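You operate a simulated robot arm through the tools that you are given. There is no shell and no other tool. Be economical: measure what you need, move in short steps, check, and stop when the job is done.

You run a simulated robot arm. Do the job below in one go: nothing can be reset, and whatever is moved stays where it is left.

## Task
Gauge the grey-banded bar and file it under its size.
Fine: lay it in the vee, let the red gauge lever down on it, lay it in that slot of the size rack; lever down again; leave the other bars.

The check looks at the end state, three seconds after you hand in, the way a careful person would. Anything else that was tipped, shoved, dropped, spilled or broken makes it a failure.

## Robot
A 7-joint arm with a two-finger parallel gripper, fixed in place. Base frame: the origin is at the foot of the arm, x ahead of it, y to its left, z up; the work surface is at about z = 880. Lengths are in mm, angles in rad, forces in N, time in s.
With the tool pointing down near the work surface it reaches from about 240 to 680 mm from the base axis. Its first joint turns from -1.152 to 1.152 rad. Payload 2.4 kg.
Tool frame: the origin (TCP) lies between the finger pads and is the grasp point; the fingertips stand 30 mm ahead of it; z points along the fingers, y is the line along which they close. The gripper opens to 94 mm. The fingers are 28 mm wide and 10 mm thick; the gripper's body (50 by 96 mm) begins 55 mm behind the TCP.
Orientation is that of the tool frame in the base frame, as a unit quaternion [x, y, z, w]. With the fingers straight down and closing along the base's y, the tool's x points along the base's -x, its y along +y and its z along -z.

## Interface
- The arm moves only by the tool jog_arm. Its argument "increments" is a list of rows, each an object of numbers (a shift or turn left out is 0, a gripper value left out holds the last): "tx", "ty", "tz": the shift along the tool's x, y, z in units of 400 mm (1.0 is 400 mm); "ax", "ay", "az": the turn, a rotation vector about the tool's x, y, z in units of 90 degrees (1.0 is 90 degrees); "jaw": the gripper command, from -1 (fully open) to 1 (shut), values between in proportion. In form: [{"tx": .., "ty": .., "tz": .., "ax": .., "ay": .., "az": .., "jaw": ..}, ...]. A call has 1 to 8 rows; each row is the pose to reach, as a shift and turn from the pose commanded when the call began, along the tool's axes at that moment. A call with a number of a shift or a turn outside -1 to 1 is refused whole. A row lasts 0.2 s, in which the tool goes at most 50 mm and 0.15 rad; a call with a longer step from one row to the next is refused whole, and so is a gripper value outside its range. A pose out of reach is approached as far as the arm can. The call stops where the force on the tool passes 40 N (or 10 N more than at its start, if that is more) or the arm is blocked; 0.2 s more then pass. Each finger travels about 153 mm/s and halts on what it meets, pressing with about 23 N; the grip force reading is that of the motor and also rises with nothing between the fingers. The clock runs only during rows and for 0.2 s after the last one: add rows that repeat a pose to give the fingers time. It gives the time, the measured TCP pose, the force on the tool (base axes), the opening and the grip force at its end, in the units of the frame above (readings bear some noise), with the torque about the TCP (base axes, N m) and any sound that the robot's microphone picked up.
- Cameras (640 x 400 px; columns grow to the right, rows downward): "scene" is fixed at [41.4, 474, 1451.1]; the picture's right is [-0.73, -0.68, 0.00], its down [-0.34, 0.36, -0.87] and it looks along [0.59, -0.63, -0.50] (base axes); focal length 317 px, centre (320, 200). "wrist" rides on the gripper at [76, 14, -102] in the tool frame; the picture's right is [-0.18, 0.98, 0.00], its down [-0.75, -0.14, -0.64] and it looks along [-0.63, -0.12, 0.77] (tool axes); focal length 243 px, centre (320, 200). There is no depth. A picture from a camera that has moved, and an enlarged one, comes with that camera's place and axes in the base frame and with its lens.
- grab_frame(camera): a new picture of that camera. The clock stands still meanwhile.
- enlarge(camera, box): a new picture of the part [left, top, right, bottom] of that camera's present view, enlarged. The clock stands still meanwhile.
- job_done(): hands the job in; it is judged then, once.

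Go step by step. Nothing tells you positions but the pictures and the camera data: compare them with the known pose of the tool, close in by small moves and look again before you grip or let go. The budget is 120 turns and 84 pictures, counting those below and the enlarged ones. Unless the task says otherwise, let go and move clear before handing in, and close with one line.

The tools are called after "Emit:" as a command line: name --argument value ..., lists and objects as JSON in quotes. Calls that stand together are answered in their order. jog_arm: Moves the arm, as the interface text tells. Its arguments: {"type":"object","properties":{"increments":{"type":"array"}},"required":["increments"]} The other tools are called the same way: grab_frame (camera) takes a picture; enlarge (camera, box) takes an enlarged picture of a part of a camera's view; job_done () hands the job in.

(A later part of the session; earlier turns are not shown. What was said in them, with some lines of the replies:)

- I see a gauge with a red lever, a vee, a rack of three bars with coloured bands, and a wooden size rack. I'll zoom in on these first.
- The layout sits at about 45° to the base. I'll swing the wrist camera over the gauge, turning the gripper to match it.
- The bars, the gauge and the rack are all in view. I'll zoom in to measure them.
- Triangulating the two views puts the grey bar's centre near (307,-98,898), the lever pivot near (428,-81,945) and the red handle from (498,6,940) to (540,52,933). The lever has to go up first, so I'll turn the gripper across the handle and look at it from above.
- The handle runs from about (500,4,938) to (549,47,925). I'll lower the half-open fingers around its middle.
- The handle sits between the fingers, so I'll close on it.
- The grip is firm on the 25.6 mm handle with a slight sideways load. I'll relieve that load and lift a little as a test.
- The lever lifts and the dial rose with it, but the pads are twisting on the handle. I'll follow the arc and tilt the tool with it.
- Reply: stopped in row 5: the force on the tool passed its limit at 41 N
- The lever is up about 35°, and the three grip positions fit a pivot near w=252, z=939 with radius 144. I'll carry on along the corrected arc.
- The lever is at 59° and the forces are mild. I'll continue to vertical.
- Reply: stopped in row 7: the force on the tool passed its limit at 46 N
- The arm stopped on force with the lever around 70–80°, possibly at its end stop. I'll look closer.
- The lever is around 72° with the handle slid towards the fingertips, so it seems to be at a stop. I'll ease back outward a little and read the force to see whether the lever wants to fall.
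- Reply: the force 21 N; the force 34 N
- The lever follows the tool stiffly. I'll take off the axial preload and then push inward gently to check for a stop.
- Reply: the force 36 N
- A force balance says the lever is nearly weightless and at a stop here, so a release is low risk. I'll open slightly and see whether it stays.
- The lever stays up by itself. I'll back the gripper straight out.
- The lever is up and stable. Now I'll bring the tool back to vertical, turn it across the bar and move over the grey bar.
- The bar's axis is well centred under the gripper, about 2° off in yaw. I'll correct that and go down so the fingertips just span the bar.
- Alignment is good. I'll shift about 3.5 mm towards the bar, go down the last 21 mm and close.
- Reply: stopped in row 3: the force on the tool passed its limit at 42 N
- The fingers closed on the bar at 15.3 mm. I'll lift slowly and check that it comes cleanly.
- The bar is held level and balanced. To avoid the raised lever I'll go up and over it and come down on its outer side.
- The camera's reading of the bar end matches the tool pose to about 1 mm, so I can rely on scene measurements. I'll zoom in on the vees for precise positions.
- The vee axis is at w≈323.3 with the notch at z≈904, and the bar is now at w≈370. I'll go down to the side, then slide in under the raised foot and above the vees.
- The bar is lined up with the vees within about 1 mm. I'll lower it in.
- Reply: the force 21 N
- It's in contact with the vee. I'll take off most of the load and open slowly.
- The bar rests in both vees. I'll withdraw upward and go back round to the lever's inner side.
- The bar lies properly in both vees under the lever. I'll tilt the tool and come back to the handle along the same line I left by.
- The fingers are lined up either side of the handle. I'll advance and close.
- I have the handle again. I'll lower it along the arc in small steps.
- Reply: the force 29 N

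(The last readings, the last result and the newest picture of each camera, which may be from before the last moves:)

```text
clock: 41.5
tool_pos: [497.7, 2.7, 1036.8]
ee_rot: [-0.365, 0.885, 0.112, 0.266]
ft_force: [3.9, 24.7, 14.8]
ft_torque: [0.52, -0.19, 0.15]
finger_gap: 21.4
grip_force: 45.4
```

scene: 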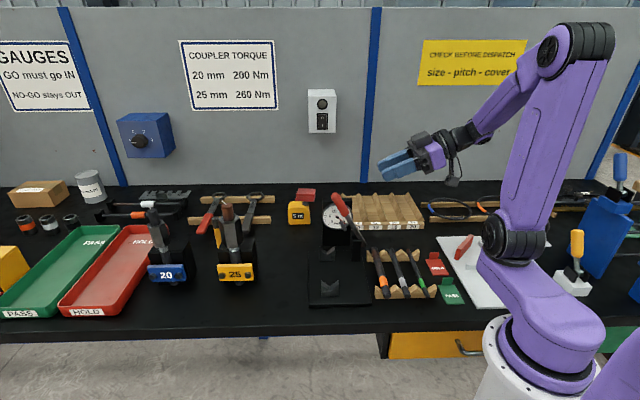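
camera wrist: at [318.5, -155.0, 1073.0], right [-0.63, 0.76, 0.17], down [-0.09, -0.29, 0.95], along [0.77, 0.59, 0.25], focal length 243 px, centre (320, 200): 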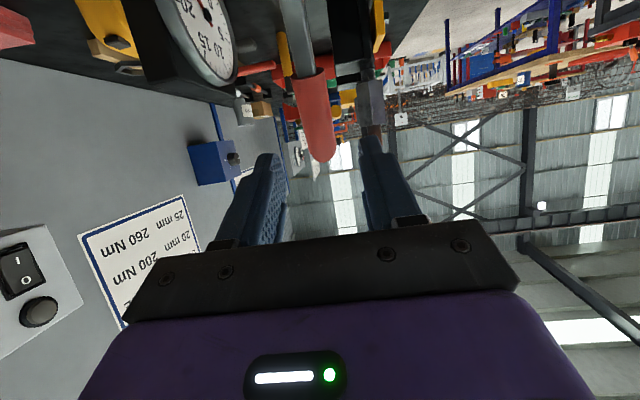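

Emit:
jog_arm --increments '[{"tx": -0.0068, "ty": 0.004, "tz": 0.0233, "ay": 0.04}, {"tx": -0.0088, "ty": 0.004, "tz": 0.0478, "ay": 0.082}, {"tx": -0.0088, "ty": 0.004, "tz": 0.0728, "ay": 0.125}, {"tx": -0.0073, "ty": 0.004, "tz": 0.0975, "ay": 0.169}, {"tx": -0.004, "ty": 0.004, "tz": 0.1223, "ay": 0.213}, {"tx": 0.001, "ty": 0.004, "tz": 0.1468, "ay": 0.257}, {"tx": 0.0058, "ty": 0.004, "tz": 0.1645, "ay": 0.29}, {"tx": 0.0115, "ty": 0.004, "tz": 0.1823, "ay": 0.32}]'

Emit:
enlarge --camera "scene" --box '[270, 160, 390, 290]'

```text
clock: 43.3
tool_pos: [524.6, 29.9, 972.0]
ee_rot: [-0.378, 0.925, 0.015, 0.04]
ft_force: [18.6, 23.6, 8.1]
ft_torque: [1.0, -0.88, 0.3]
finger_gap: 21.4
grip_force: 44.9
```

```text
3.08 times, centred on (330, 225) of scene
camera zoom: at [41.8, 474.6, 1450.8], right [-0.73, -0.68, 0.0], down [-0.34, 0.36, -0.87], along [0.59, -0.63, -0.5], focal length 975 px, centre (289, 123)
```

zoom: 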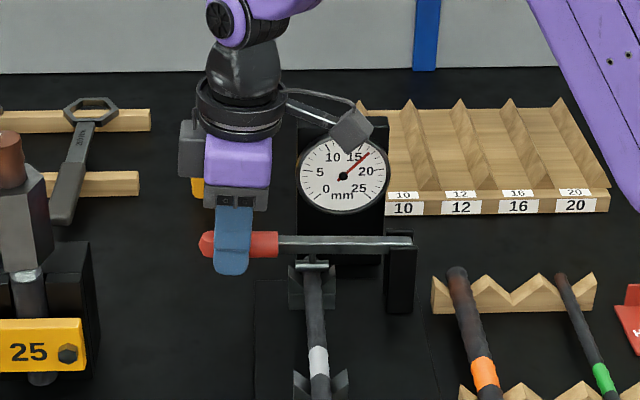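

The lever is almost on the bar with the dial near 17. I'll ease it outward and down the last few millimetres.

Emit:
jog_arm --increments '[{"tx": -0.005, "ty": 0.002}, {"tx": -0.005, "ty": 0.002, "tz": 0.005}, {"tx": -0.005, "ty": 0.002, "tz": 0.009}]'

Emit:
enlarge --camera "scene" --box '[310, 180, 380, 260]'

```text
clock: 44.1
tool_pos: [524.8, 29.2, 971.3]
ee_rot: [-0.379, 0.925, 0.013, 0.04]
ft_force: [-5.2, 0.0, 6.4]
ft_torque: [0.63, -0.5, 0.19]
finger_gap: 21.4
grip_force: 45.0
stopped in row 3: the force on the tool passed its limit at 42 N (the readings are from after the stop); the commanded pose is now the measured one
```

```text
5.00 times, centred on (345, 220) of scene
camera zoom: at [41.2, 474.0, 1451.1], right [-0.73, -0.68, 0.0], down [-0.34, 0.36, -0.87], along [0.59, -0.63, -0.5], focal length 1584 px, centre (195, 100)
```

zoom: 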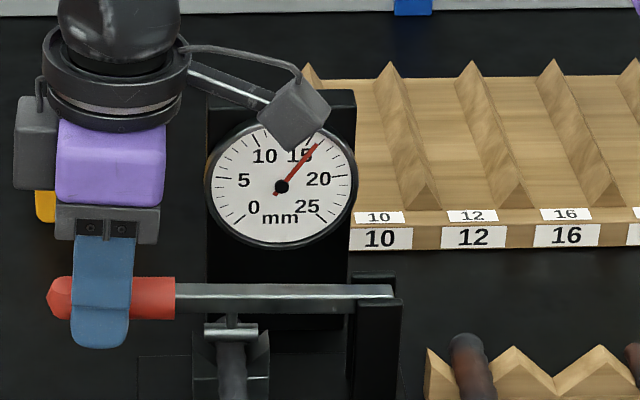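

The foot is resting on the bar. I'll release the handle and back off upward.

Emit:
jog_arm --increments '[{"jaw": 0.4}, {"jaw": 0.1}, {"jaw": 0.1}, {"jaw": 0.1, "tz": -0.1}, {"jaw": 0.1, "tz": -0.2}, {"jaw": 0.1, "tz": -0.3}, {"jaw": 0.1, "tz": -0.4}]'

Emit:
enlarge --camera "scene" --box '[310, 190, 370, 240]'

Emit:
enlarge --camera "scene" --box '[280, 180, 440, 310]'

```text
clock: 45.8
tool_pos: [513.1, 17.2, 1129.4]
ee_rot: [-0.38, 0.924, 0.014, 0.039]
ft_force: [0.0, -1.0, 0.5]
ft_torque: [0.01, 0.01, 0.01]
finger_gap: 42.6
grip_force: 0.1
```

```text
8.00 times, centred on (340, 215) of scene
camera zoom: at [41.4, 474.0, 1451.1], right [-0.73, -0.68, 0.0], down [-0.34, 0.36, -0.87], along [0.59, -0.63, -0.5], focal length 2534 px, centre (160, 80)
```

zoom: 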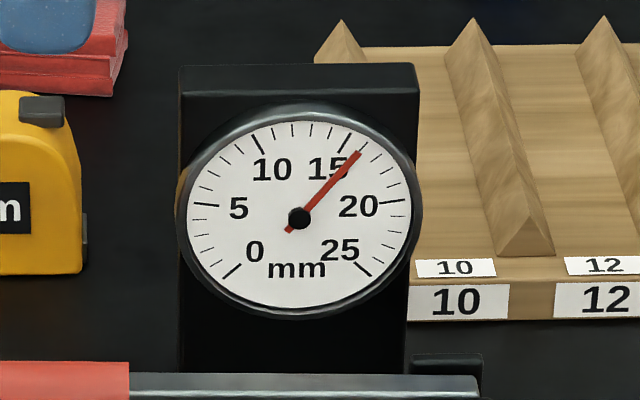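

```text
3.08 times, centred on (360, 245) of scene
camera zoom: at [41.4, 474.0, 1451.1], right [-0.73, -0.68, 0.0], down [-0.34, 0.36, -0.87], along [0.59, -0.63, -0.5], focal length 975 px, centre (197, 62)
```

zoom: 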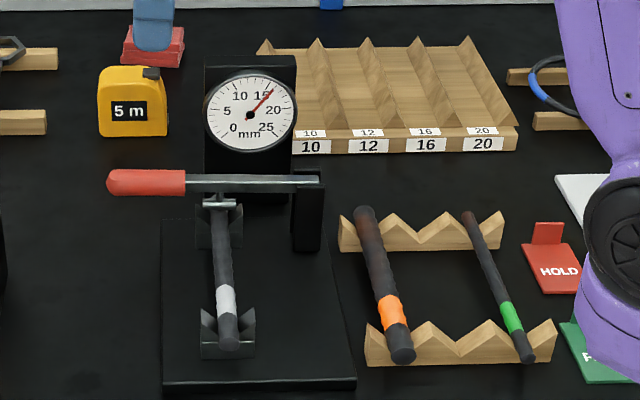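

The dial reads 16 mm, so this bar belongs in the 16 slot, the third bay. I'll go back down to the handle to raise the lever again.

Emit:
jog_arm --increments '[{"tz": 0.11}, {"tz": 0.22}, {"tz": 0.32}, {"tz": 0.4}, {"tz": 0.4, "jaw": 0.5}, {"tz": 0.4, "jaw": 1}, {"tz": 0.4, "jaw": 1}]'

Emit:
enlarge --camera "scene" --box '[270, 180, 390, 290]'

```text
clock: 47.4
tool_pos: [521.7, 28.2, 970.3]
ee_rot: [-0.379, 0.924, 0.013, 0.04]
ft_force: [5.5, -5.2, -6.4]
ft_torque: [0.57, -0.72, 0.48]
finger_gap: 21.2
grip_force: 44.8
```

```text
3.64 times, centred on (330, 235) of scene
camera zoom: at [41.7, 473.8, 1451.1], right [-0.73, -0.68, 0.0], down [-0.34, 0.36, -0.87], along [0.59, -0.63, -0.5], focal length 1152 px, centre (284, 73)
```

zoom: 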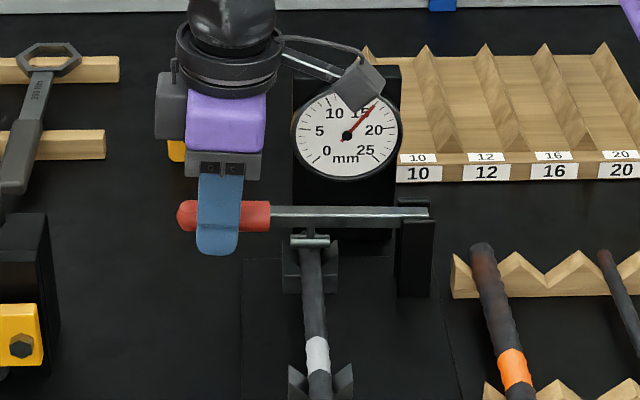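

The handle is gripped. I'll raise the lever along the arc, rotating the tool with it.

Emit:
jog_arm --increments '[{"tx": 0.004, "tz": -0.0238, "ay": -0.044}, {"tx": 0.0095, "tz": -0.0473, "ay": -0.089}, {"tx": 0.021, "tz": -0.0815, "ay": -0.156}, {"tx": 0.036, "tz": -0.1145, "ay": -0.222}, {"tx": 0.0543, "tz": -0.1453, "ay": -0.289}, {"tx": 0.076, "tz": -0.1745, "ay": -0.356}, {"tx": 0.1003, "tz": -0.201, "ay": -0.422}]'

```text
clock: 49.0
tool_pos: [488.7, -5.0, 1045.3]
ee_rot: [-0.356, 0.862, 0.135, 0.334]
ft_force: [-19.0, -17.6, -20.5]
ft_torque: [-0.91, 0.73, 0.01]
finger_gap: 21.4
grip_force: 44.8
```

Emit:
jog_arm --increments '[{"tx": 0.0088, "tz": -0.0228, "ay": -0.048}, {"tx": 0.0165, "tz": -0.0495, "ay": -0.103}, {"tx": 0.0265, "tz": -0.0753, "ay": -0.159}, {"tx": 0.039, "tz": -0.1005, "ay": -0.214}, {"tx": 0.0475, "tz": -0.115, "ay": -0.248}, {"tx": 0.0565, "tz": -0.1285, "ay": -0.281}]'

Emit:
enlarge --camera "scene" --box '[310, 170, 410, 280]'

```text
clock: 50.4
tool_pos: [453.4, -40.7, 1071.5]
ee_rot: [-0.316, 0.765, 0.21, 0.521]
ft_force: [-3.7, -3.5, 5.5]
ft_torque: [-0.63, 0.56, 0.07]
finger_gap: 21.4
grip_force: 44.8
```

```text
3.64 times, centred on (360, 225) of scene
camera zoom: at [41.2, 474.0, 1451.1], right [-0.73, -0.68, 0.0], down [-0.34, 0.36, -0.87], along [0.59, -0.63, -0.5], focal length 1152 px, centre (174, 109)
```

zoom: 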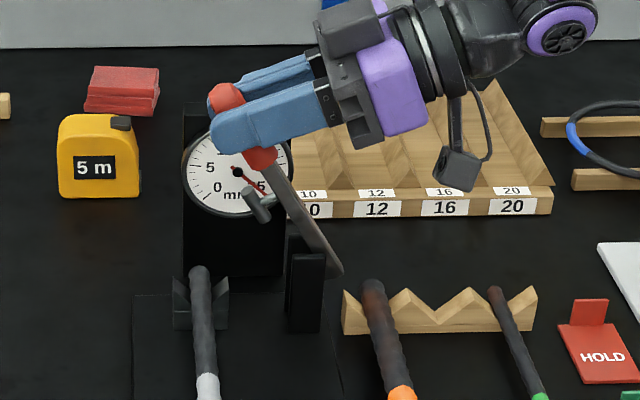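

The lever is close to its earlier parked angle. One small nudge more brings it to the stop.

Emit:
jog_arm --increments '[{"tz": -0.009, "ay": -0.015}, {"tz": -0.018, "tx": 0.002, "ay": -0.03}, {"tz": -0.024, "tx": 0.003, "ay": -0.04}]'

Emit:
enlarge --camera "scene" --box '[310, 170, 410, 260]'

```text
clock: 51.1
tool_pos: [448.4, -46.3, 1073.3]
ee_rot: [-0.307, 0.75, 0.218, 0.544]
ft_force: [3.9, -7.0, 9.4]
ft_torque: [-0.53, 0.43, -0.08]
finger_gap: 21.2
grip_force: 45.4
```

```text
4.44 times, centred on (360, 215) of scene
camera zoom: at [41.4, 473.8, 1451.1], right [-0.73, -0.68, 0.0], down [-0.34, 0.36, -0.87], along [0.59, -0.63, -0.5], focal length 1408 px, centre (142, 133)
```

zoom: 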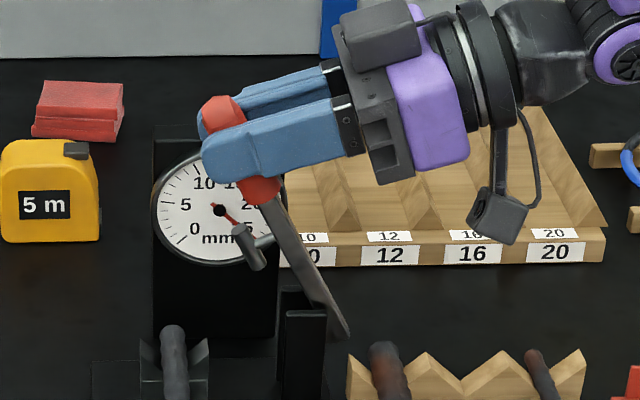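

Emit:
jog_arm --increments '[{"tz": -0.009, "ay": -0.015}, {"tz": -0.018, "tx": 0.002, "ay": -0.03}, {"tz": -0.027, "tx": 0.003, "ay": -0.045}]'

Emit:
enlarge --camera "scene" --box '[310, 170, 410, 260]'

```text
clock: 52.1
tool_pos: [443.4, -52.3, 1074.7]
ee_rot: [-0.303, 0.729, 0.231, 0.569]
ft_force: [13.7, 5.6, -3.9]
ft_torque: [-0.39, 0.61, -0.16]
finger_gap: 21.5
grip_force: 45.4
stopped in row 3: the force on the tool passed its limit at 41 N (the readings are from after the stop); the commanded pose is now the measured one
```

```text
4.44 times, centred on (360, 215) of scene
camera zoom: at [41.9, 474.2, 1451.0], right [-0.73, -0.68, 0.0], down [-0.34, 0.36, -0.87], along [0.59, -0.63, -0.5], focal length 1408 px, centre (142, 133)
```

zoom: 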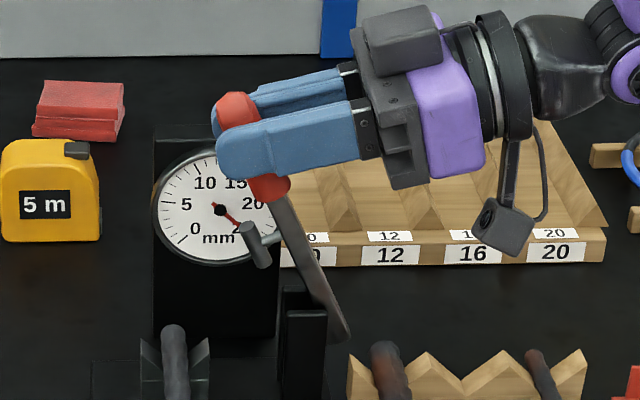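

The stop is reached. I'll release and back out.

Emit:
jog_arm --increments '[{"jaw": 0.5}, {"jaw": 0.1}, {"jaw": 0.1, "tz": -0.06}, {"tz": -0.15}, {"tz": -0.25}, {"tz": -0.3, "tx": -0.06}, {"tz": -0.3, "tx": -0.15}]'

Emit:
enlarge --camera "scene" --box '[280, 150, 440, 310]'

```text
clock: 53.7
tool_pos: [366.4, -124.2, 1161.4]
ee_rot: [-0.301, 0.729, 0.231, 0.57]
ft_force: [-0.8, 0.6, 0.0]
ft_torque: [-0.01, 0.0, 0.01]
finger_gap: 42.5
grip_force: 0.1
```

```text
2.50 times, centred on (360, 230) of scene
camera zoom: at [41.4, 474.0, 1451.1], right [-0.73, -0.68, 0.0], down [-0.34, 0.36, -0.87], along [0.59, -0.63, -0.5], focal length 792 px, centre (220, 125)
```

zoom: 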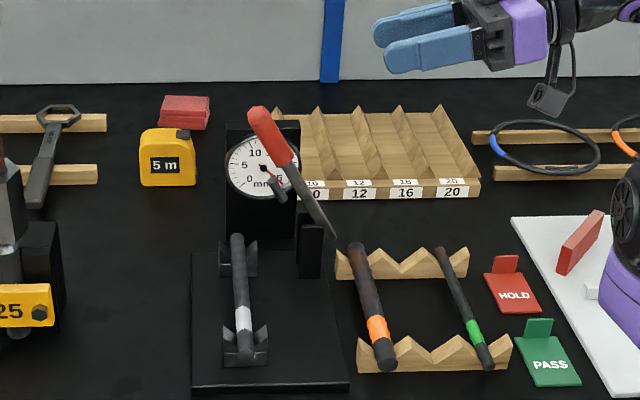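

The lever is parked up and the bar is undisturbed. I'll turn the tool upright and across the bar again, then return above it.

Emit:
jog_arm --increments '[{"ay": 0.093}, {"ay": 0.186}, {"ay": 0.279}, {"ay": 0.372}, {"ay": 0.465}, {"ay": 0.558}, {"ay": 0.651}, {"ay": 0.744}]'

Emit:
jog_arm --increments '[{"ay": 0.05}, {"ay": 0.098, "tz": -0.05}]'

Emit:
jog_arm --increments '[{"tx": -0.0478, "ty": 0.02, "az": 0.09}, {"tx": -0.0956, "ty": 0.04, "az": 0.18}, {"tx": -0.1434, "ty": 0.06, "az": 0.27}, {"tx": -0.1912, "ty": 0.08, "az": 0.36}, {"tx": -0.239, "ty": 0.1, "az": 0.45}, {"tx": -0.2869, "ty": 0.12, "az": 0.54}, {"tx": -0.3347, "ty": 0.14, "az": 0.63}, {"tx": -0.3825, "ty": 0.16, "az": 0.72}]'

Emit:
jog_arm --increments '[{"az": 0.09}, {"az": 0.18}, {"az": 0.275}]'

```text
clock: 55.5
tool_pos: [369.0, -124.1, 1161.6]
ee_rot: [-0.38, 0.922, 0.025, 0.072]
ft_force: [0.4, -1.3, 0.6]
ft_torque: [0.02, 0.02, 0.02]
finger_gap: 42.3
grip_force: 0.1
```

```text
clock: 56.1
tool_pos: [367.6, -126.1, 1185.1]
ee_rot: [-0.38, 0.925, -0.003, 0.002]
ft_force: [-0.3, 0.4, 0.0]
ft_torque: [0.03, -0.01, -0.02]
finger_gap: 42.4
grip_force: 0.1
```

```text
clock: 57.9
tool_pos: [430.6, 27.1, 1181.7]
ee_rot: [0.175, 0.985, -0.002, 0.004]
ft_force: [0.7, 0.5, 0.1]
ft_torque: [-0.01, 0.04, 0.0]
finger_gap: 42.3
grip_force: 0.1
```

```text
clock: 58.7
tool_pos: [429.2, 26.5, 1182.5]
ee_rot: [0.383, 0.924, -0.001, 0.003]
ft_force: [-0.1, -0.1, 0.0]
ft_torque: [0.01, -0.01, 0.03]
finger_gap: 42.2
grip_force: 0.0
```

Emit:
jog_arm --increments '[{"ty": 0.003, "tz": 0.12}, {"ty": 0.003, "tz": 0.24}, {"ty": 0.003, "tz": 0.36}, {"ty": 0.003, "tz": 0.48}, {"ty": 0.003, "tz": 0.57}, {"ty": 0.003, "tz": 0.61}]'

Emit:
enlarge --camera "scene" --box '[300, 220, 370, 300]'

Emit:
grab_frame --camera "wrist"

```text
clock: 60.1
tool_pos: [429.5, 26.6, 937.3]
ee_rot: [0.382, 0.924, 0.0, 0.004]
ft_force: [-1.0, 0.4, -0.1]
ft_torque: [-0.01, 0.02, -0.01]
finger_gap: 42.5
grip_force: 0.0
```

```text
5.00 times, centred on (335, 260) of scene
camera zoom: at [41.4, 474.0, 1451.1], right [-0.73, -0.68, 0.0], down [-0.34, 0.36, -0.87], along [0.59, -0.63, -0.5], focal length 1584 px, centre (245, -100)
```

zoom: 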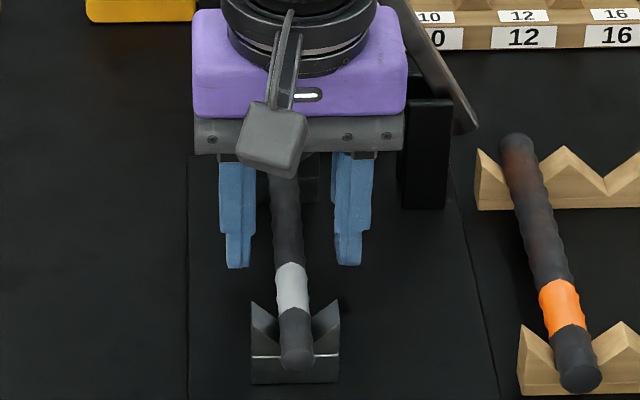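

```text
36 pictures are left
camera wrist: at [385.8, 89.7, 1038.9], right [0.82, 0.57, 0.0], down [0.43, -0.63, 0.65], along [0.37, -0.53, -0.76], focal length 243 px, centre (320, 200)
```

wrist: 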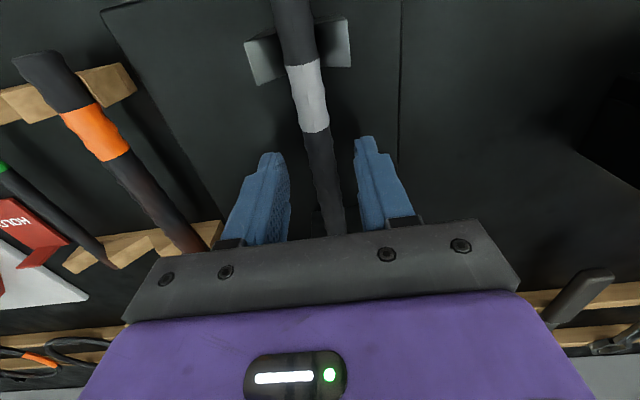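

The bar is centred between the fingers, so I'll close and lift.

Emit:
jog_arm --increments '[{"jaw": 0.4}, {"jaw": 0.8}, {"jaw": 1}, {"jaw": 1}]'

Emit:
jog_arm --increments '[{"jaw": 1, "tz": -0.02}, {"tz": -0.06}, {"tz": -0.095}, {"tz": -0.095}]'

Emit:
enlarge --camera "scene" --box '[300, 220, 370, 300]'

```text
clock: 61.1
tool_pos: [430.8, 26.6, 938.8]
ee_rot: [0.381, 0.925, 0.0, 0.007]
ft_force: [10.3, 14.5, 5.4]
ft_torque: [0.32, -0.16, -0.13]
finger_gap: 15.3
grip_force: 23.3
```

```text
clock: 62.1
tool_pos: [432.4, 27.2, 975.5]
ee_rot: [0.38, 0.925, -0.001, 0.004]
ft_force: [0.6, -0.3, -3.0]
ft_torque: [-0.01, 0.02, 0.01]
finger_gap: 15.4
grip_force: 23.3
```

```text
5.00 times, centred on (335, 260) of scene
camera zoom: at [41.4, 474.0, 1451.1], right [-0.73, -0.68, 0.0], down [-0.34, 0.36, -0.87], along [0.59, -0.63, -0.5], focal length 1584 px, centre (245, -100)
```

zoom: 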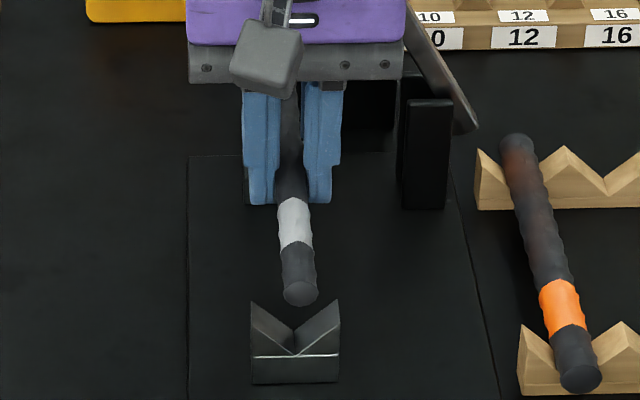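

The bar is lifted cleanly. I'll exit outward and up, then carry it high over to the size rack.

Emit:
jog_arm --increments '[{"ty": 0.06}, {"ty": 0.118}, {"ty": 0.118, "tz": -0.1}, {"ty": 0.118, "tz": -0.21}, {"ty": 0.118, "tz": -0.32}, {"ty": 0.118, "tz": -0.43}, {"ty": 0.118, "tz": -0.52}]'

Emit:
jog_arm --increments '[{"tx": -0.0725, "ty": -0.082}, {"tx": -0.145, "ty": -0.164}, {"tx": -0.2175, "ty": -0.246}, {"tx": -0.29, "ty": -0.328}, {"tx": -0.3625, "ty": -0.41}, {"tx": -0.435, "ty": -0.492}, {"tx": -0.5075, "ty": -0.574}, {"tx": -0.58, "ty": -0.6565}]'

Emit:
grab_frame --camera "wrist"

Emit:
enlarge --camera "scene" --box '[320, 150, 440, 240]'

```text
clock: 63.7
tool_pos: [462.7, 63.4, 1183.8]
ee_rot: [0.381, 0.925, 0.0, 0.004]
ft_force: [-0.4, 0.2, -3.0]
ft_torque: [0.0, 0.05, 0.0]
finger_gap: 15.2
grip_force: 22.9
```

```text
clock: 65.5
tool_pos: [442.5, -290.5, 1186.2]
ee_rot: [0.38, 0.925, -0.001, 0.004]
ft_force: [0.4, -0.5, -3.7]
ft_torque: [0.0, 0.02, 0.0]
finger_gap: 15.4
grip_force: 22.7
```

```text
34 pictures are left
camera wrist: at [398.1, -227.0, 1287.9], right [0.82, 0.57, 0.0], down [0.43, -0.63, 0.65], along [0.37, -0.53, -0.76], focal length 243 px, centre (320, 200)
```

wrist: 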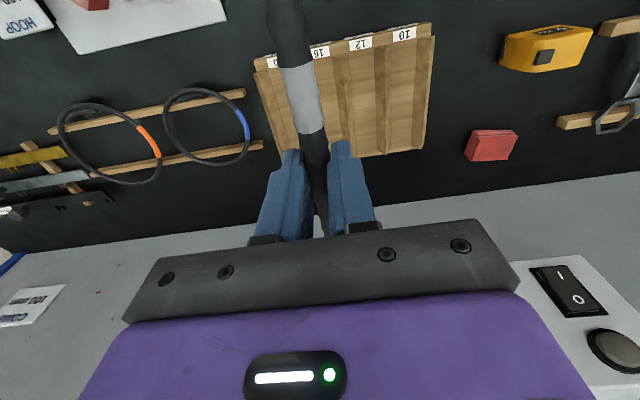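

```text
4.44 times, centred on (380, 195) of scene
camera zoom: at [41.4, 474.0, 1451.1], right [-0.73, -0.68, 0.0], down [-0.34, 0.36, -0.87], along [0.59, -0.63, -0.5], focal length 1408 px, centre (53, 222)
```

zoom: 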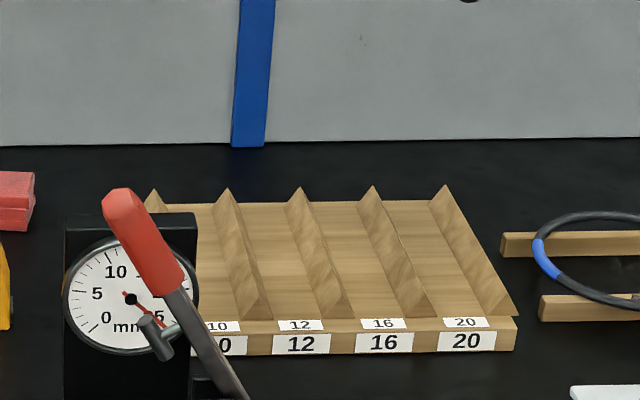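

The rack has flat bays between triangular ridges, with 16 as the third bay. I'll zoom in from above to measure it.

Emit:
enlarge --camera "wrist" --box '[240, 10, 450, 170]'

Emit:
enlarge --camera "scene" --box '[365, 180, 445, 235]'

```text
2.50 times, centred on (345, 90) of wrist
camera zoom: at [398.1, -227.0, 1287.9], right [0.82, 0.57, 0.0], down [0.43, -0.63, 0.65], along [0.37, -0.53, -0.76], focal length 606 px, centre (258, 475)
```

zoom: 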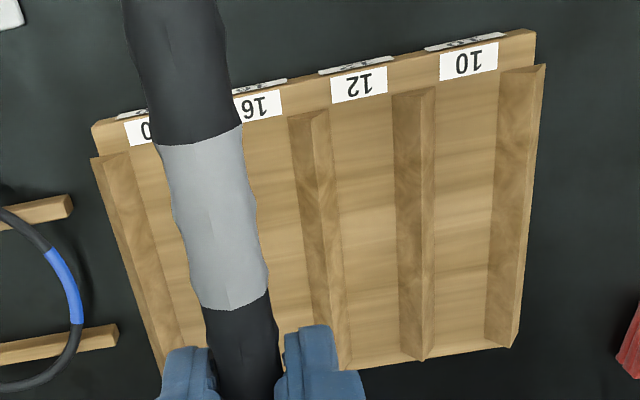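

```text
7.27 times, centred on (405, 208) of scene
camera zoom: at [41.4, 474.0, 1451.1], right [-0.73, -0.68, 0.0], down [-0.34, 0.36, -0.87], along [0.59, -0.63, -0.5], focal length 2304 px, centre (-298, 146)
```

zoom: 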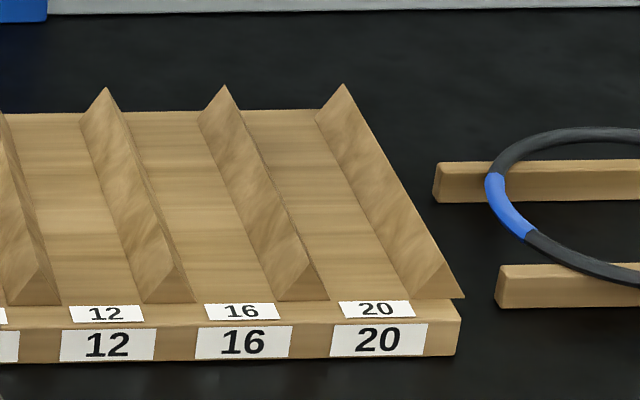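

The 16 bay's floor is at z≈895, about 36 mm wide, centred from (s 511, w 107.3) at the front to (s 679, w 103.8) at the rear. I'll hover the bar over it with a 1.5° yaw trim.

Emit:
jog_arm --increments '[{"tx": -0.09, "ty": -0.003, "az": 0.0165}, {"tx": -0.182, "ty": -0.006, "az": 0.0165}, {"tx": -0.182, "ty": -0.006, "tz": 0.11, "az": 0.0165}, {"tx": -0.182, "ty": -0.006, "tz": 0.22, "az": 0.0165}, {"tx": -0.182, "ty": -0.006, "tz": 0.33, "az": 0.0165}, {"tx": -0.182, "ty": -0.006, "tz": 0.44, "az": 0.0165}, {"tx": -0.182, "ty": -0.006, "tz": 0.545, "az": 0.0165}]'

Emit:
enlarge --camera "scene" --box '[355, 165, 445, 235]'

Emit:
grab_frame --camera "wrist"

```text
clock: 67.1
tool_pos: [497.8, -343.8, 968.0]
ee_rot: [0.393, 0.919, -0.001, 0.004]
ft_force: [-0.2, 0.9, -2.5]
ft_torque: [-0.01, 0.01, 0.01]
finger_gap: 15.5
grip_force: 23.7
```

```text
5.71 times, centred on (400, 200) of scene
camera zoom: at [41.5, 474.0, 1451.1], right [-0.73, -0.68, 0.0], down [-0.34, 0.36, -0.87], along [0.59, -0.63, -0.5], focal length 1810 px, centre (-137, 200)
```

zoom: 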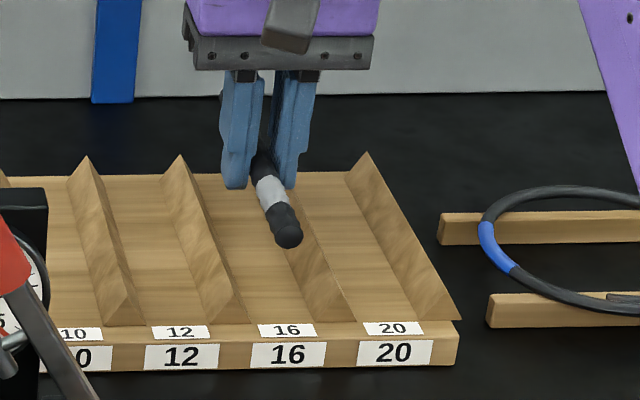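

```text
29 pictures are left
camera wrist: at [455.8, -278.9, 1070.5], right [0.84, 0.55, 0.0], down [0.41, -0.64, 0.65], along [0.36, -0.54, -0.76], focal length 243 px, centre (320, 200)
```

wrist: 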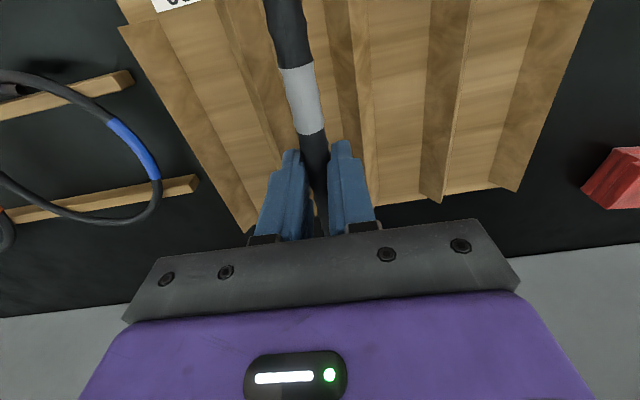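

Close: I need about 1.6 mm towards the cable side. I'll trim, lower to ridge-top height and check.

Emit:
jog_arm --increments '[{"ty": -0.004, "tz": 0.03}, {"ty": -0.004, "tz": 0.055}, {"ty": -0.004, "tz": 0.055}]'

Emit:
enlarge --camera "scene" --box '[365, 180, 425, 230]'

Emit:
enlarge --camera "wrist" --box '[200, 0, 440, 220]'

```text
clock: 67.9
tool_pos: [494.4, -344.8, 945.8]
ee_rot: [0.394, 0.919, 0.0, 0.003]
ft_force: [-0.2, 0.9, -2.0]
ft_torque: [0.01, 0.05, -0.01]
finger_gap: 15.6
grip_force: 23.0
```

```text
8.00 times, centred on (395, 205) of scene
camera zoom: at [41.5, 474.0, 1451.1], right [-0.73, -0.68, 0.0], down [-0.34, 0.36, -0.87], along [0.59, -0.63, -0.5], focal length 2534 px, centre (-280, 160)
```

zoom: 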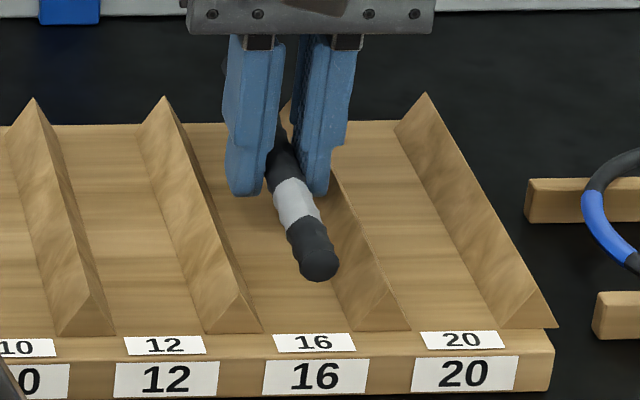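

```text
1.82 times, centred on (320, 110) of wrist
camera zoom: at [452.2, -280.1, 1047.3], right [0.84, 0.55, 0.0], down [0.41, -0.64, 0.65], along [0.36, -0.54, -0.76], focal length 441 px, centre (320, 364)
```

zoom: 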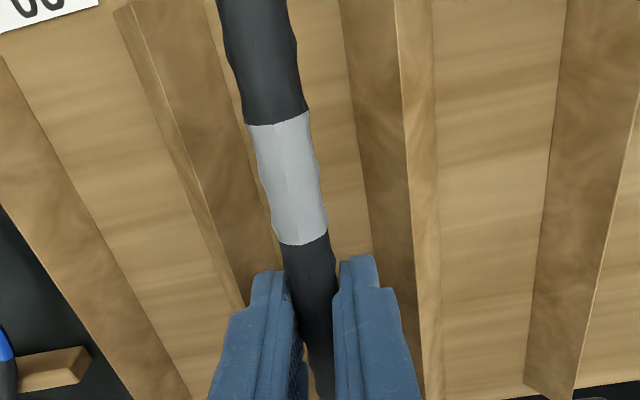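

Centring agrees from both cameras, within about 0.7 mm. I'll lower into the bay carefully.

Emit:
jog_arm --increments '[{"ty": 0.002, "tz": 0.02}, {"ty": 0.002, "tz": 0.037}, {"ty": 0.002, "tz": 0.037}]'

Emit:
enlarge --camera "scene" --box '[365, 180, 425, 230]'

```text
clock: 68.7
tool_pos: [496.9, -343.3, 932.0]
ee_rot: [0.392, 0.92, -0.001, 0.007]
ft_force: [3.3, 5.1, 13.0]
ft_torque: [-0.2, -0.03, 0.02]
finger_gap: 15.3
grip_force: 22.8
```

```text
8.00 times, centred on (395, 205) of scene
camera zoom: at [41.3, 474.3, 1451.0], right [-0.73, -0.68, 0.0], down [-0.34, 0.36, -0.87], along [0.59, -0.63, -0.5], focal length 2534 px, centre (-280, 160)
```

zoom: 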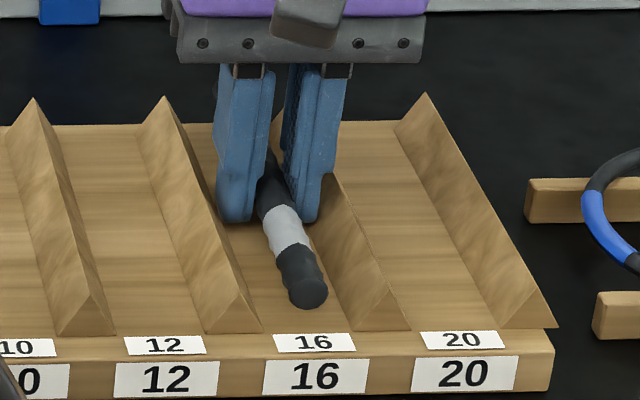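

There's contact already, with a small push towards +v, so the fingertip on the 20 side is probably touching the ridge. I'll look closer before going on.

Emit:
enlarge --camera "wrist" --box '[230, 90, 410, 230]'

Emit:
enlarge --camera "scene" --box '[378, 190, 412, 222]'

```text
2.86 times, centred on (320, 160) of wrist
camera zoom: at [453.8, -278.4, 1034.3], right [0.84, 0.55, 0.01], down [0.41, -0.64, 0.65], along [0.36, -0.54, -0.76], focal length 693 px, centre (320, 314)
```

zoom: 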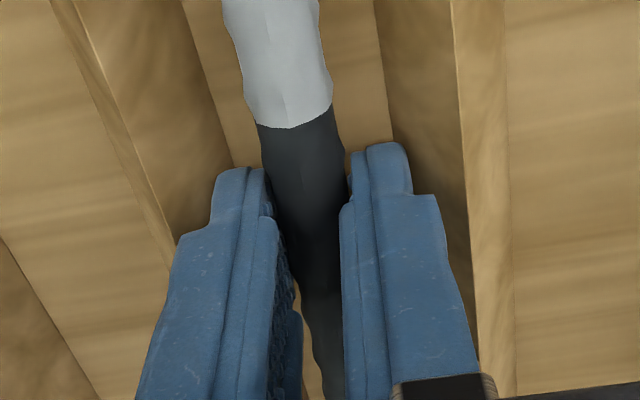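

```text
12.50 times, centred on (395, 206) of scene
camera zoom: at [41.3, 474.3, 1451.0], right [-0.73, -0.68, 0.0], down [-0.34, 0.36, -0.87], along [0.59, -0.63, -0.5], focal length 3960 px, centre (-618, 125)
```

zoom: 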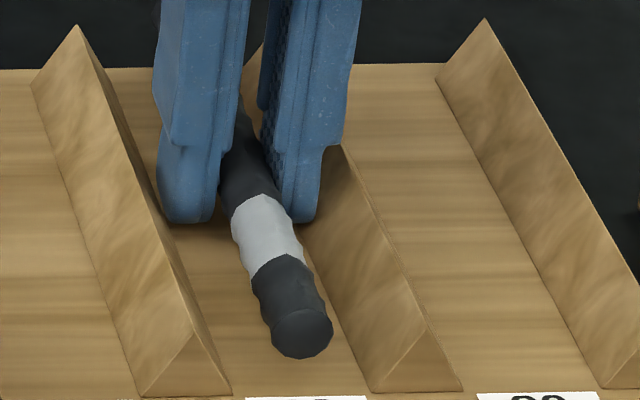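

The torque reading puts the contact on the finger at the 20 side. I'll rise a little, shift 2.5 mm towards +v and try again gently.

Emit:
jog_arm --increments '[{"tz": -0.008}, {"ty": 0.006, "tz": -0.008}, {"ty": 0.006, "tz": -0.001}, {"ty": 0.006, "tz": 0.0015}]'

```text
clock: 69.7
tool_pos: [495.5, -342.4, 932.1]
ee_rot: [0.394, 0.919, -0.001, 0.004]
ft_force: [-6.1, 4.2, 21.0]
ft_torque: [0.14, 0.19, 0.16]
finger_gap: 15.3
grip_force: 23.2
```

The contact is now balanced with almost no torque, so the bar is lying on the bay floor and the tips are about level with it. I'll raise 2.4 mm and open only slightly so the fingers don't push on the ridges.

Emit:
jog_arm --increments '[{"tz": -0.006}, {"tz": -0.006, "jaw": 0.7}, {"tz": -0.006, "jaw": 0.6}, {"tz": -0.006, "jaw": 0.6}]'

Emit:
enlarge --camera "scene" --box '[365, 180, 425, 230]'

```text
clock: 70.7
tool_pos: [496.1, -342.8, 932.4]
ee_rot: [0.393, 0.92, -0.001, 0.004]
ft_force: [-3.0, -3.7, 1.9]
ft_torque: [-0.11, 0.07, 0.46]
finger_gap: 15.7
grip_force: 0.1
```

```text
8.00 times, centred on (395, 205) of scene
camera zoom: at [41.3, 473.9, 1451.1], right [-0.73, -0.68, 0.0], down [-0.34, 0.36, -0.87], along [0.59, -0.63, -0.5], focal length 2534 px, centre (-280, 160)
```

zoom: 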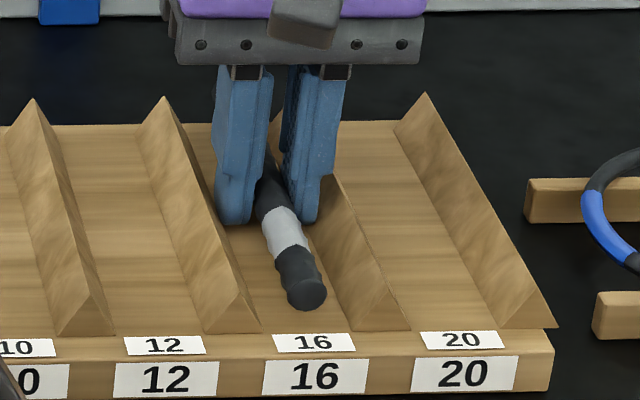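

The fingers are boxed in by the ridges and the grip has already let go. I'll ease the opening command and rise in small steps, which gives them room on the slopes.

Emit:
jog_arm --increments '[{"jaw": 0.655}, {"tz": -0.005, "jaw": 0.64}, {"tz": -0.01, "jaw": 0.625}, {"tz": -0.015, "jaw": 0.61}, {"tz": -0.015, "jaw": 0.6}]'

Emit:
enlarge --camera "scene" --box '[365, 180, 425, 230]'

```text
clock: 71.9
tool_pos: [497.4, -342.0, 939.4]
ee_rot: [0.392, 0.92, -0.001, 0.005]
ft_force: [-0.5, 0.0, -1.0]
ft_torque: [0.0, -0.01, -0.02]
finger_gap: 18.8
grip_force: 0.0
```

```text
8.00 times, centred on (395, 205) of scene
camera zoom: at [41.4, 474.0, 1451.1], right [-0.73, -0.68, 0.0], down [-0.34, 0.36, -0.87], along [0.59, -0.63, -0.5], focal length 2534 px, centre (-280, 160)
```

zoom: 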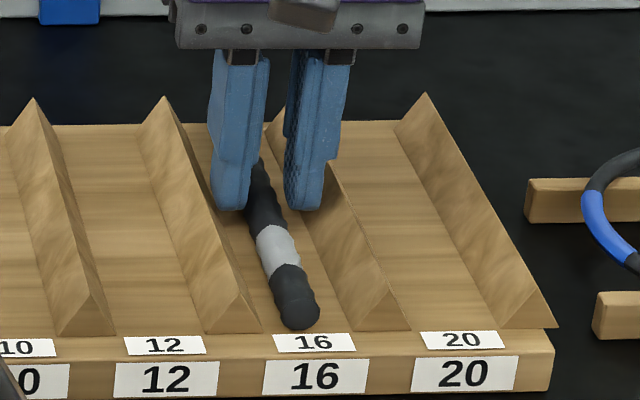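

The bar now lies flat on the floor of the 16 bay. I'll rise clear and check.

Emit:
jog_arm --increments '[{"tz": -0.02}, {"tz": -0.06, "jaw": 0.5}, {"tz": -0.16, "jaw": 0.2}, {"tz": -0.28}, {"tz": -0.4}, {"tz": -0.52}, {"tz": -0.6}]'

Emit:
enlarge --camera "scene" --box '[280, 170, 440, 290]'

Emit:
grab_frame --camera "wrist"

```text
clock: 73.5
tool_pos: [495.4, -339.8, 1179.3]
ee_rot: [0.393, 0.919, -0.001, 0.004]
ft_force: [0.2, -0.7, 0.7]
ft_torque: [-0.03, 0.03, 0.0]
finger_gap: 37.7
grip_force: 0.0
```

```text
3.33 times, centred on (360, 230) of scene
camera zoom: at [41.4, 474.0, 1451.1], right [-0.73, -0.68, 0.0], down [-0.34, 0.36, -0.87], along [0.59, -0.63, -0.5], focal length 1056 px, centre (187, 100)
```

zoom: 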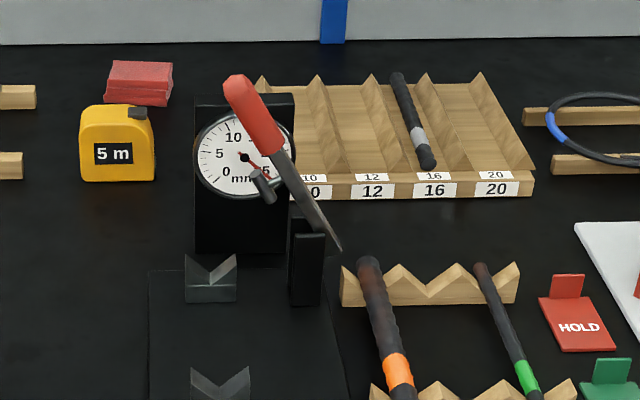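

```text
20 pictures are left
camera wrist: at [453.5, -274.4, 1281.3], right [0.84, 0.55, 0.0], down [0.41, -0.64, 0.65], along [0.36, -0.54, -0.76], focal length 243 px, centre (320, 200)
```

wrist: 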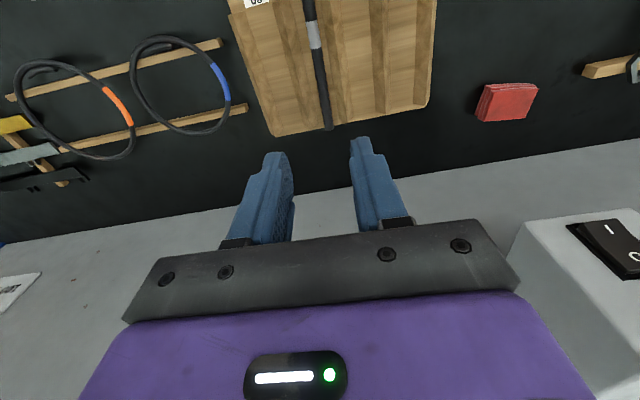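

Emit:
enlarge --camera "scene" --box '[365, 180, 425, 230]'

Emit:
enlarge --camera "wrist" --box '[220, 0, 440, 140]'

```text
8.00 times, centred on (395, 205) of scene
camera zoom: at [41.4, 474.0, 1451.1], right [-0.73, -0.68, 0.0], down [-0.34, 0.36, -0.87], along [0.59, -0.63, -0.5], focal length 2534 px, centre (-280, 160)
```

zoom: 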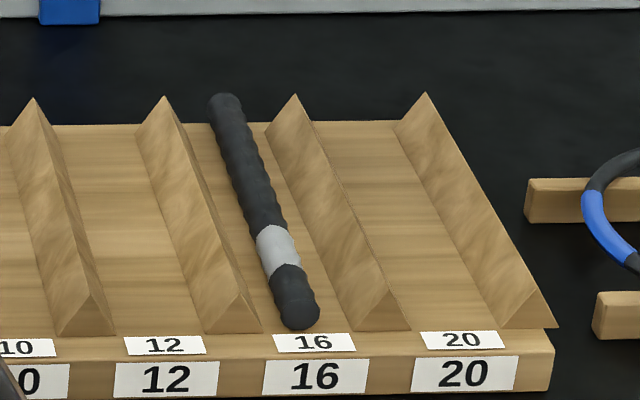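

```text
2.86 times, centred on (330, 70) of wrist
camera zoom: at [453.5, -274.4, 1281.3], right [0.84, 0.55, 0.0], down [0.41, -0.64, 0.65], along [0.36, -0.54, -0.76], focal length 693 px, centre (291, 571)
```

zoom: 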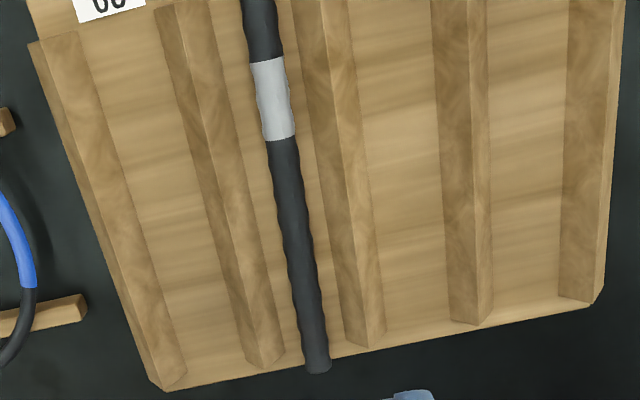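

The bar is squarely in the 16 bay. Now I'll go back to the lever to let it down.

Emit:
jog_arm --increments '[{"tx": 0.0747, "ty": 0.02, "az": -0.092}, {"tx": 0.149, "ty": 0.04, "az": -0.184}, {"tx": 0.224, "ty": 0.06, "az": -0.276}, {"tx": 0.2986, "ty": 0.08, "az": -0.368}, {"tx": 0.373, "ty": 0.1, "az": -0.46}, {"tx": 0.448, "ty": 0.12, "az": -0.552}, {"tx": 0.5226, "ty": 0.14, "az": -0.644}, {"tx": 0.597, "ty": 0.16, "az": -0.736}]'

Emit:
jog_arm --increments '[{"az": -0.093}, {"az": -0.186}, {"az": -0.275}]'

Emit:
jog_arm --increments '[{"ay": -0.0906}, {"ay": -0.181}, {"ay": -0.272}, {"ay": -0.362}, {"ay": -0.453}, {"ay": -0.544}, {"ay": -0.634}, {"ay": -0.7248}]'

```text
clock: 75.3
tool_pos: [375.5, -123.4, 1175.2]
ee_rot: [-0.174, 0.985, -0.002, 0.003]
ft_force: [-0.3, 0.1, 0.0]
ft_torque: [0.02, 0.01, 0.03]
finger_gap: 37.3
grip_force: 0.0
```

```text
clock: 76.1
tool_pos: [375.3, -121.4, 1175.6]
ee_rot: [-0.382, 0.924, -0.003, 0.002]
ft_force: [0.3, 0.3, 0.7]
ft_torque: [-0.01, 0.01, -0.02]
finger_gap: 37.7
grip_force: 0.0
```

```text
clock: 77.9
tool_pos: [376.1, -123.2, 1177.3]
ee_rot: [-0.322, 0.777, 0.203, 0.502]
ft_force: [0.4, 0.3, 0.1]
ft_torque: [0.0, -0.02, 0.0]
finger_gap: 37.7
grip_force: 0.0
```

Emit:
jog_arm --increments '[{"tx": 0.112, "ty": 0.005, "jaw": 0}, {"tx": 0.112, "ty": 0.005, "tz": 0.12}, {"tx": 0.115, "ty": 0.005, "tz": 0.22}]'

Emit:
grab_frame --camera "wrist"

Emit:
enlarge --camera "scene" --box '[310, 160, 410, 250]'

```text
clock: 78.7
tool_pos: [417.6, -81.8, 1098.2]
ee_rot: [-0.321, 0.778, 0.202, 0.5]
ft_force: [-0.2, 0.1, -0.2]
ft_torque: [-0.01, 0.05, -0.01]
finger_gap: 47.1
grip_force: 0.2
```

```text
17 pictures are left
camera wrist: at [319.7, -159.0, 1072.8], right [-0.64, 0.75, 0.16], down [-0.1, -0.28, 0.95], along [0.77, 0.59, 0.25], focal length 243 px, centre (320, 200)
```

wrist: 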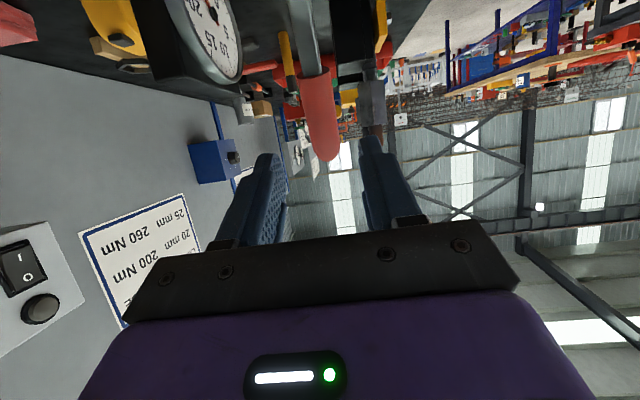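

```text
4.44 times, centred on (360, 205) of scene
camera zoom: at [41.4, 474.0, 1451.1], right [-0.73, -0.68, 0.0], down [-0.34, 0.36, -0.87], along [0.59, -0.63, -0.5], focal length 1408 px, centre (142, 178)
```

zoom: 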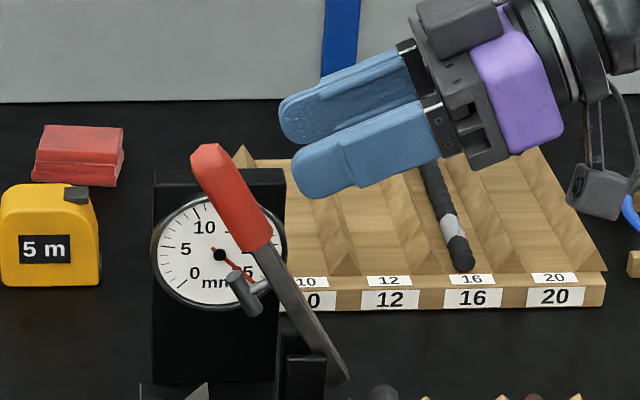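

Aligned just as before. I'll advance and close on the handle.

Emit:
jog_arm --increments '[{"tx": 0.012, "ty": -0.004, "tz": 0.07}, {"tx": 0.012, "ty": -0.004, "tz": 0.135}, {"tx": 0.012, "ty": -0.004, "tz": 0.135, "jaw": 0.5}, {"tx": 0.012, "ty": -0.004, "tz": 0.135, "jaw": 1}, {"tx": 0.012, "ty": -0.004, "tz": 0.135, "jaw": 1}]'

```text
clock: 79.9
tool_pos: [450.2, -45.0, 1073.9]
ee_rot: [-0.325, 0.777, 0.206, 0.498]
ft_force: [-16.5, 23.4, -3.0]
ft_torque: [0.94, -0.25, 0.2]
finger_gap: 21.3
grip_force: 45.3
```

There's a sideways load, which I'll relieve, then follow the arc down.

Emit:
jog_arm --increments '[{"ty": 0.006}, {"tx": -0.006, "ty": 0.006, "tz": 0.0285, "ay": 0.0556}, {"tx": -0.0093, "ty": 0.006, "tz": 0.057, "ay": 0.111}, {"tx": -0.0098, "ty": 0.006, "tz": 0.0858, "ay": 0.167}, {"tx": -0.0083, "ty": 0.006, "tz": 0.1145, "ay": 0.222}, {"tx": -0.004, "ty": 0.006, "tz": 0.143, "ay": 0.278}, {"tx": 0.0028, "ty": 0.006, "tz": 0.1713, "ay": 0.333}, {"tx": 0.012, "ty": 0.006, "tz": 0.1985, "ay": 0.389}]'

```text
clock: 81.7
tool_pos: [501.1, 5.6, 1033.7]
ee_rot: [-0.369, 0.892, 0.098, 0.243]
ft_force: [-7.5, 16.3, -3.4]
ft_torque: [0.94, -0.39, 0.16]
finger_gap: 21.2
grip_force: 45.2
```

Emit:
jog_arm --increments '[{"tx": -0.0055, "ty": 0.003, "tz": 0.0283, "ay": 0.0556}, {"tx": -0.008, "ty": 0.003, "tz": 0.0565, "ay": 0.111}, {"tx": -0.0083, "ty": 0.003, "tz": 0.0855, "ay": 0.167}, {"tx": -0.0055, "ty": 0.003, "tz": 0.114, "ay": 0.222}, {"tx": -0.0005, "ty": 0.003, "tz": 0.1423, "ay": 0.278}, {"tx": 0.0068, "ty": 0.003, "tz": 0.1703, "ay": 0.32}, {"tx": 0.0143, "ty": 0.003, "tz": 0.192, "ay": 0.34}, {"tx": 0.021, "ty": 0.003, "tz": 0.2078, "ay": 0.36}]'

Emit:
enlarge --camera "scene" --box '[270, 170, 390, 280]'

```text
clock: 83.5
tool_pos: [526.3, 30.6, 957.6]
ee_rot: [-0.381, 0.925, -0.009, -0.015]
ft_force: [-4.3, 23.4, 9.0]
ft_torque: [-0.33, 0.89, 0.03]
finger_gap: 21.5
grip_force: 45.7
```

```text
3.64 times, centred on (330, 225) of scene
camera zoom: at [41.2, 474.7, 1450.8], right [-0.73, -0.68, 0.0], down [-0.34, 0.36, -0.87], along [0.59, -0.63, -0.5], focal length 1152 px, centre (284, 109)
```

zoom: 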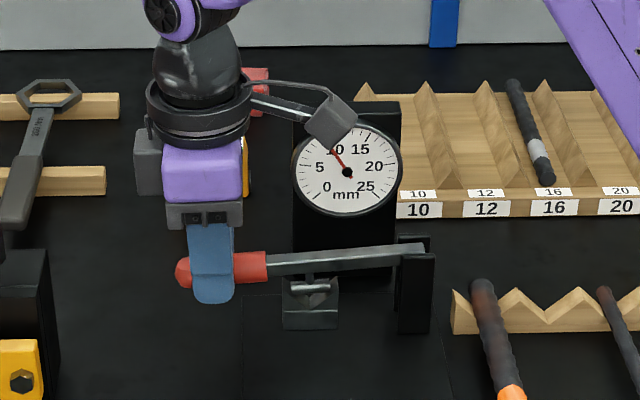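

The dial shows about 9.5, against 5 when it was empty at the start. I'll take it down to its rest.

Emit:
jog_arm --increments '[{"ty": 0.005, "tx": -0.002}, {"ty": 0.005, "tx": -0.002, "tz": 0.008, "ay": 0.013}, {"ty": 0.005, "tx": -0.002, "tz": 0.016, "ay": 0.026}, {"ty": 0.005, "tx": -0.002, "tz": 0.023, "ay": 0.038}]'

Emit:
enlarge --camera "scene" --box '[290, 180, 370, 260]'

```text
clock: 84.5
tool_pos: [527.4, 31.5, 950.2]
ee_rot: [-0.38, 0.924, -0.022, -0.039]
ft_force: [16.9, 23.3, 3.6]
ft_torque: [-0.05, 0.16, 0.11]
finger_gap: 21.3
grip_force: 44.7
```

```text
5.00 times, centred on (330, 220) of scene
camera zoom: at [41.8, 474.6, 1450.8], right [-0.73, -0.68, 0.0], down [-0.34, 0.36, -0.87], along [0.59, -0.63, -0.5], focal length 1584 px, centre (270, 100)
```

zoom: 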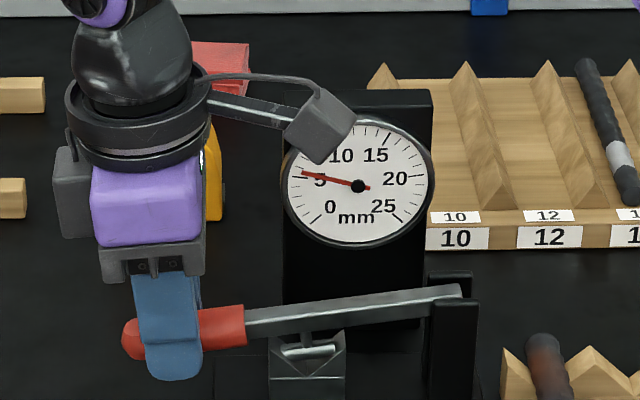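

The lever is back at its rest, as it was at the start. I'll release and withdraw.

Emit:
jog_arm --increments '[{"jaw": 0.5}, {"jaw": 0.1}, {"jaw": 0.0}, {"tz": -0.08}, {"tz": -0.19}, {"tz": -0.3}, {"tz": -0.42}, {"tz": -0.54}]'

Emit:
grab_frame --camera "scene"

Emit:
enlarge --camera "scene" --box '[280, 180, 440, 310]'

```text
clock: 86.3
tool_pos: [537.5, 42.0, 1162.7]
ee_rot: [-0.379, 0.924, -0.021, -0.044]
ft_force: [0.0, 0.6, 0.3]
ft_torque: [0.03, -0.03, 0.0]
finger_gap: 46.8
grip_force: 0.2
```

```text
13 pictures are left
```

scene: 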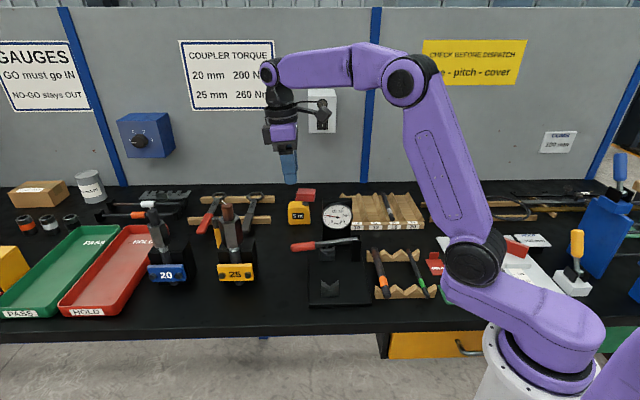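

```text
3.08 times, centred on (360, 245) of scene
camera zoom: at [41.4, 474.0, 1451.1], right [-0.73, -0.68, 0.0], down [-0.34, 0.36, -0.87], along [0.59, -0.63, -0.5], focal length 975 px, centre (197, 62)
```

zoom: 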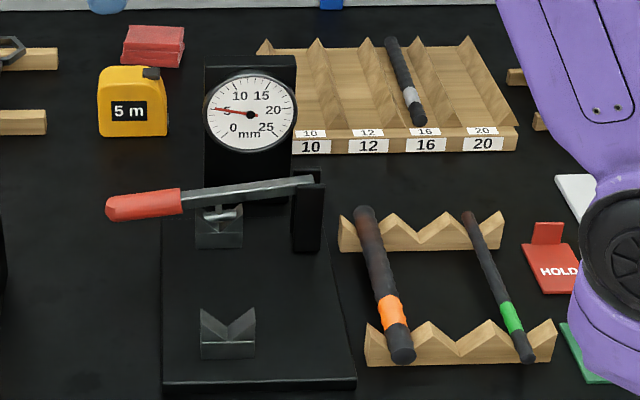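

The lever is down and the dial matches the start picture. The grey-banded bar lies in the 16 bay, nothing else looks disturbed, and the arm is clear, so I'm handing in.

Emit:
job_done

```text
The job is handed in.
```

The grey-banded bar gauged 16 mm and now lies in the 16 slot of the size rack, overhanging the back edge by a few millimetres; the lever is down again and the other bars are untouched.
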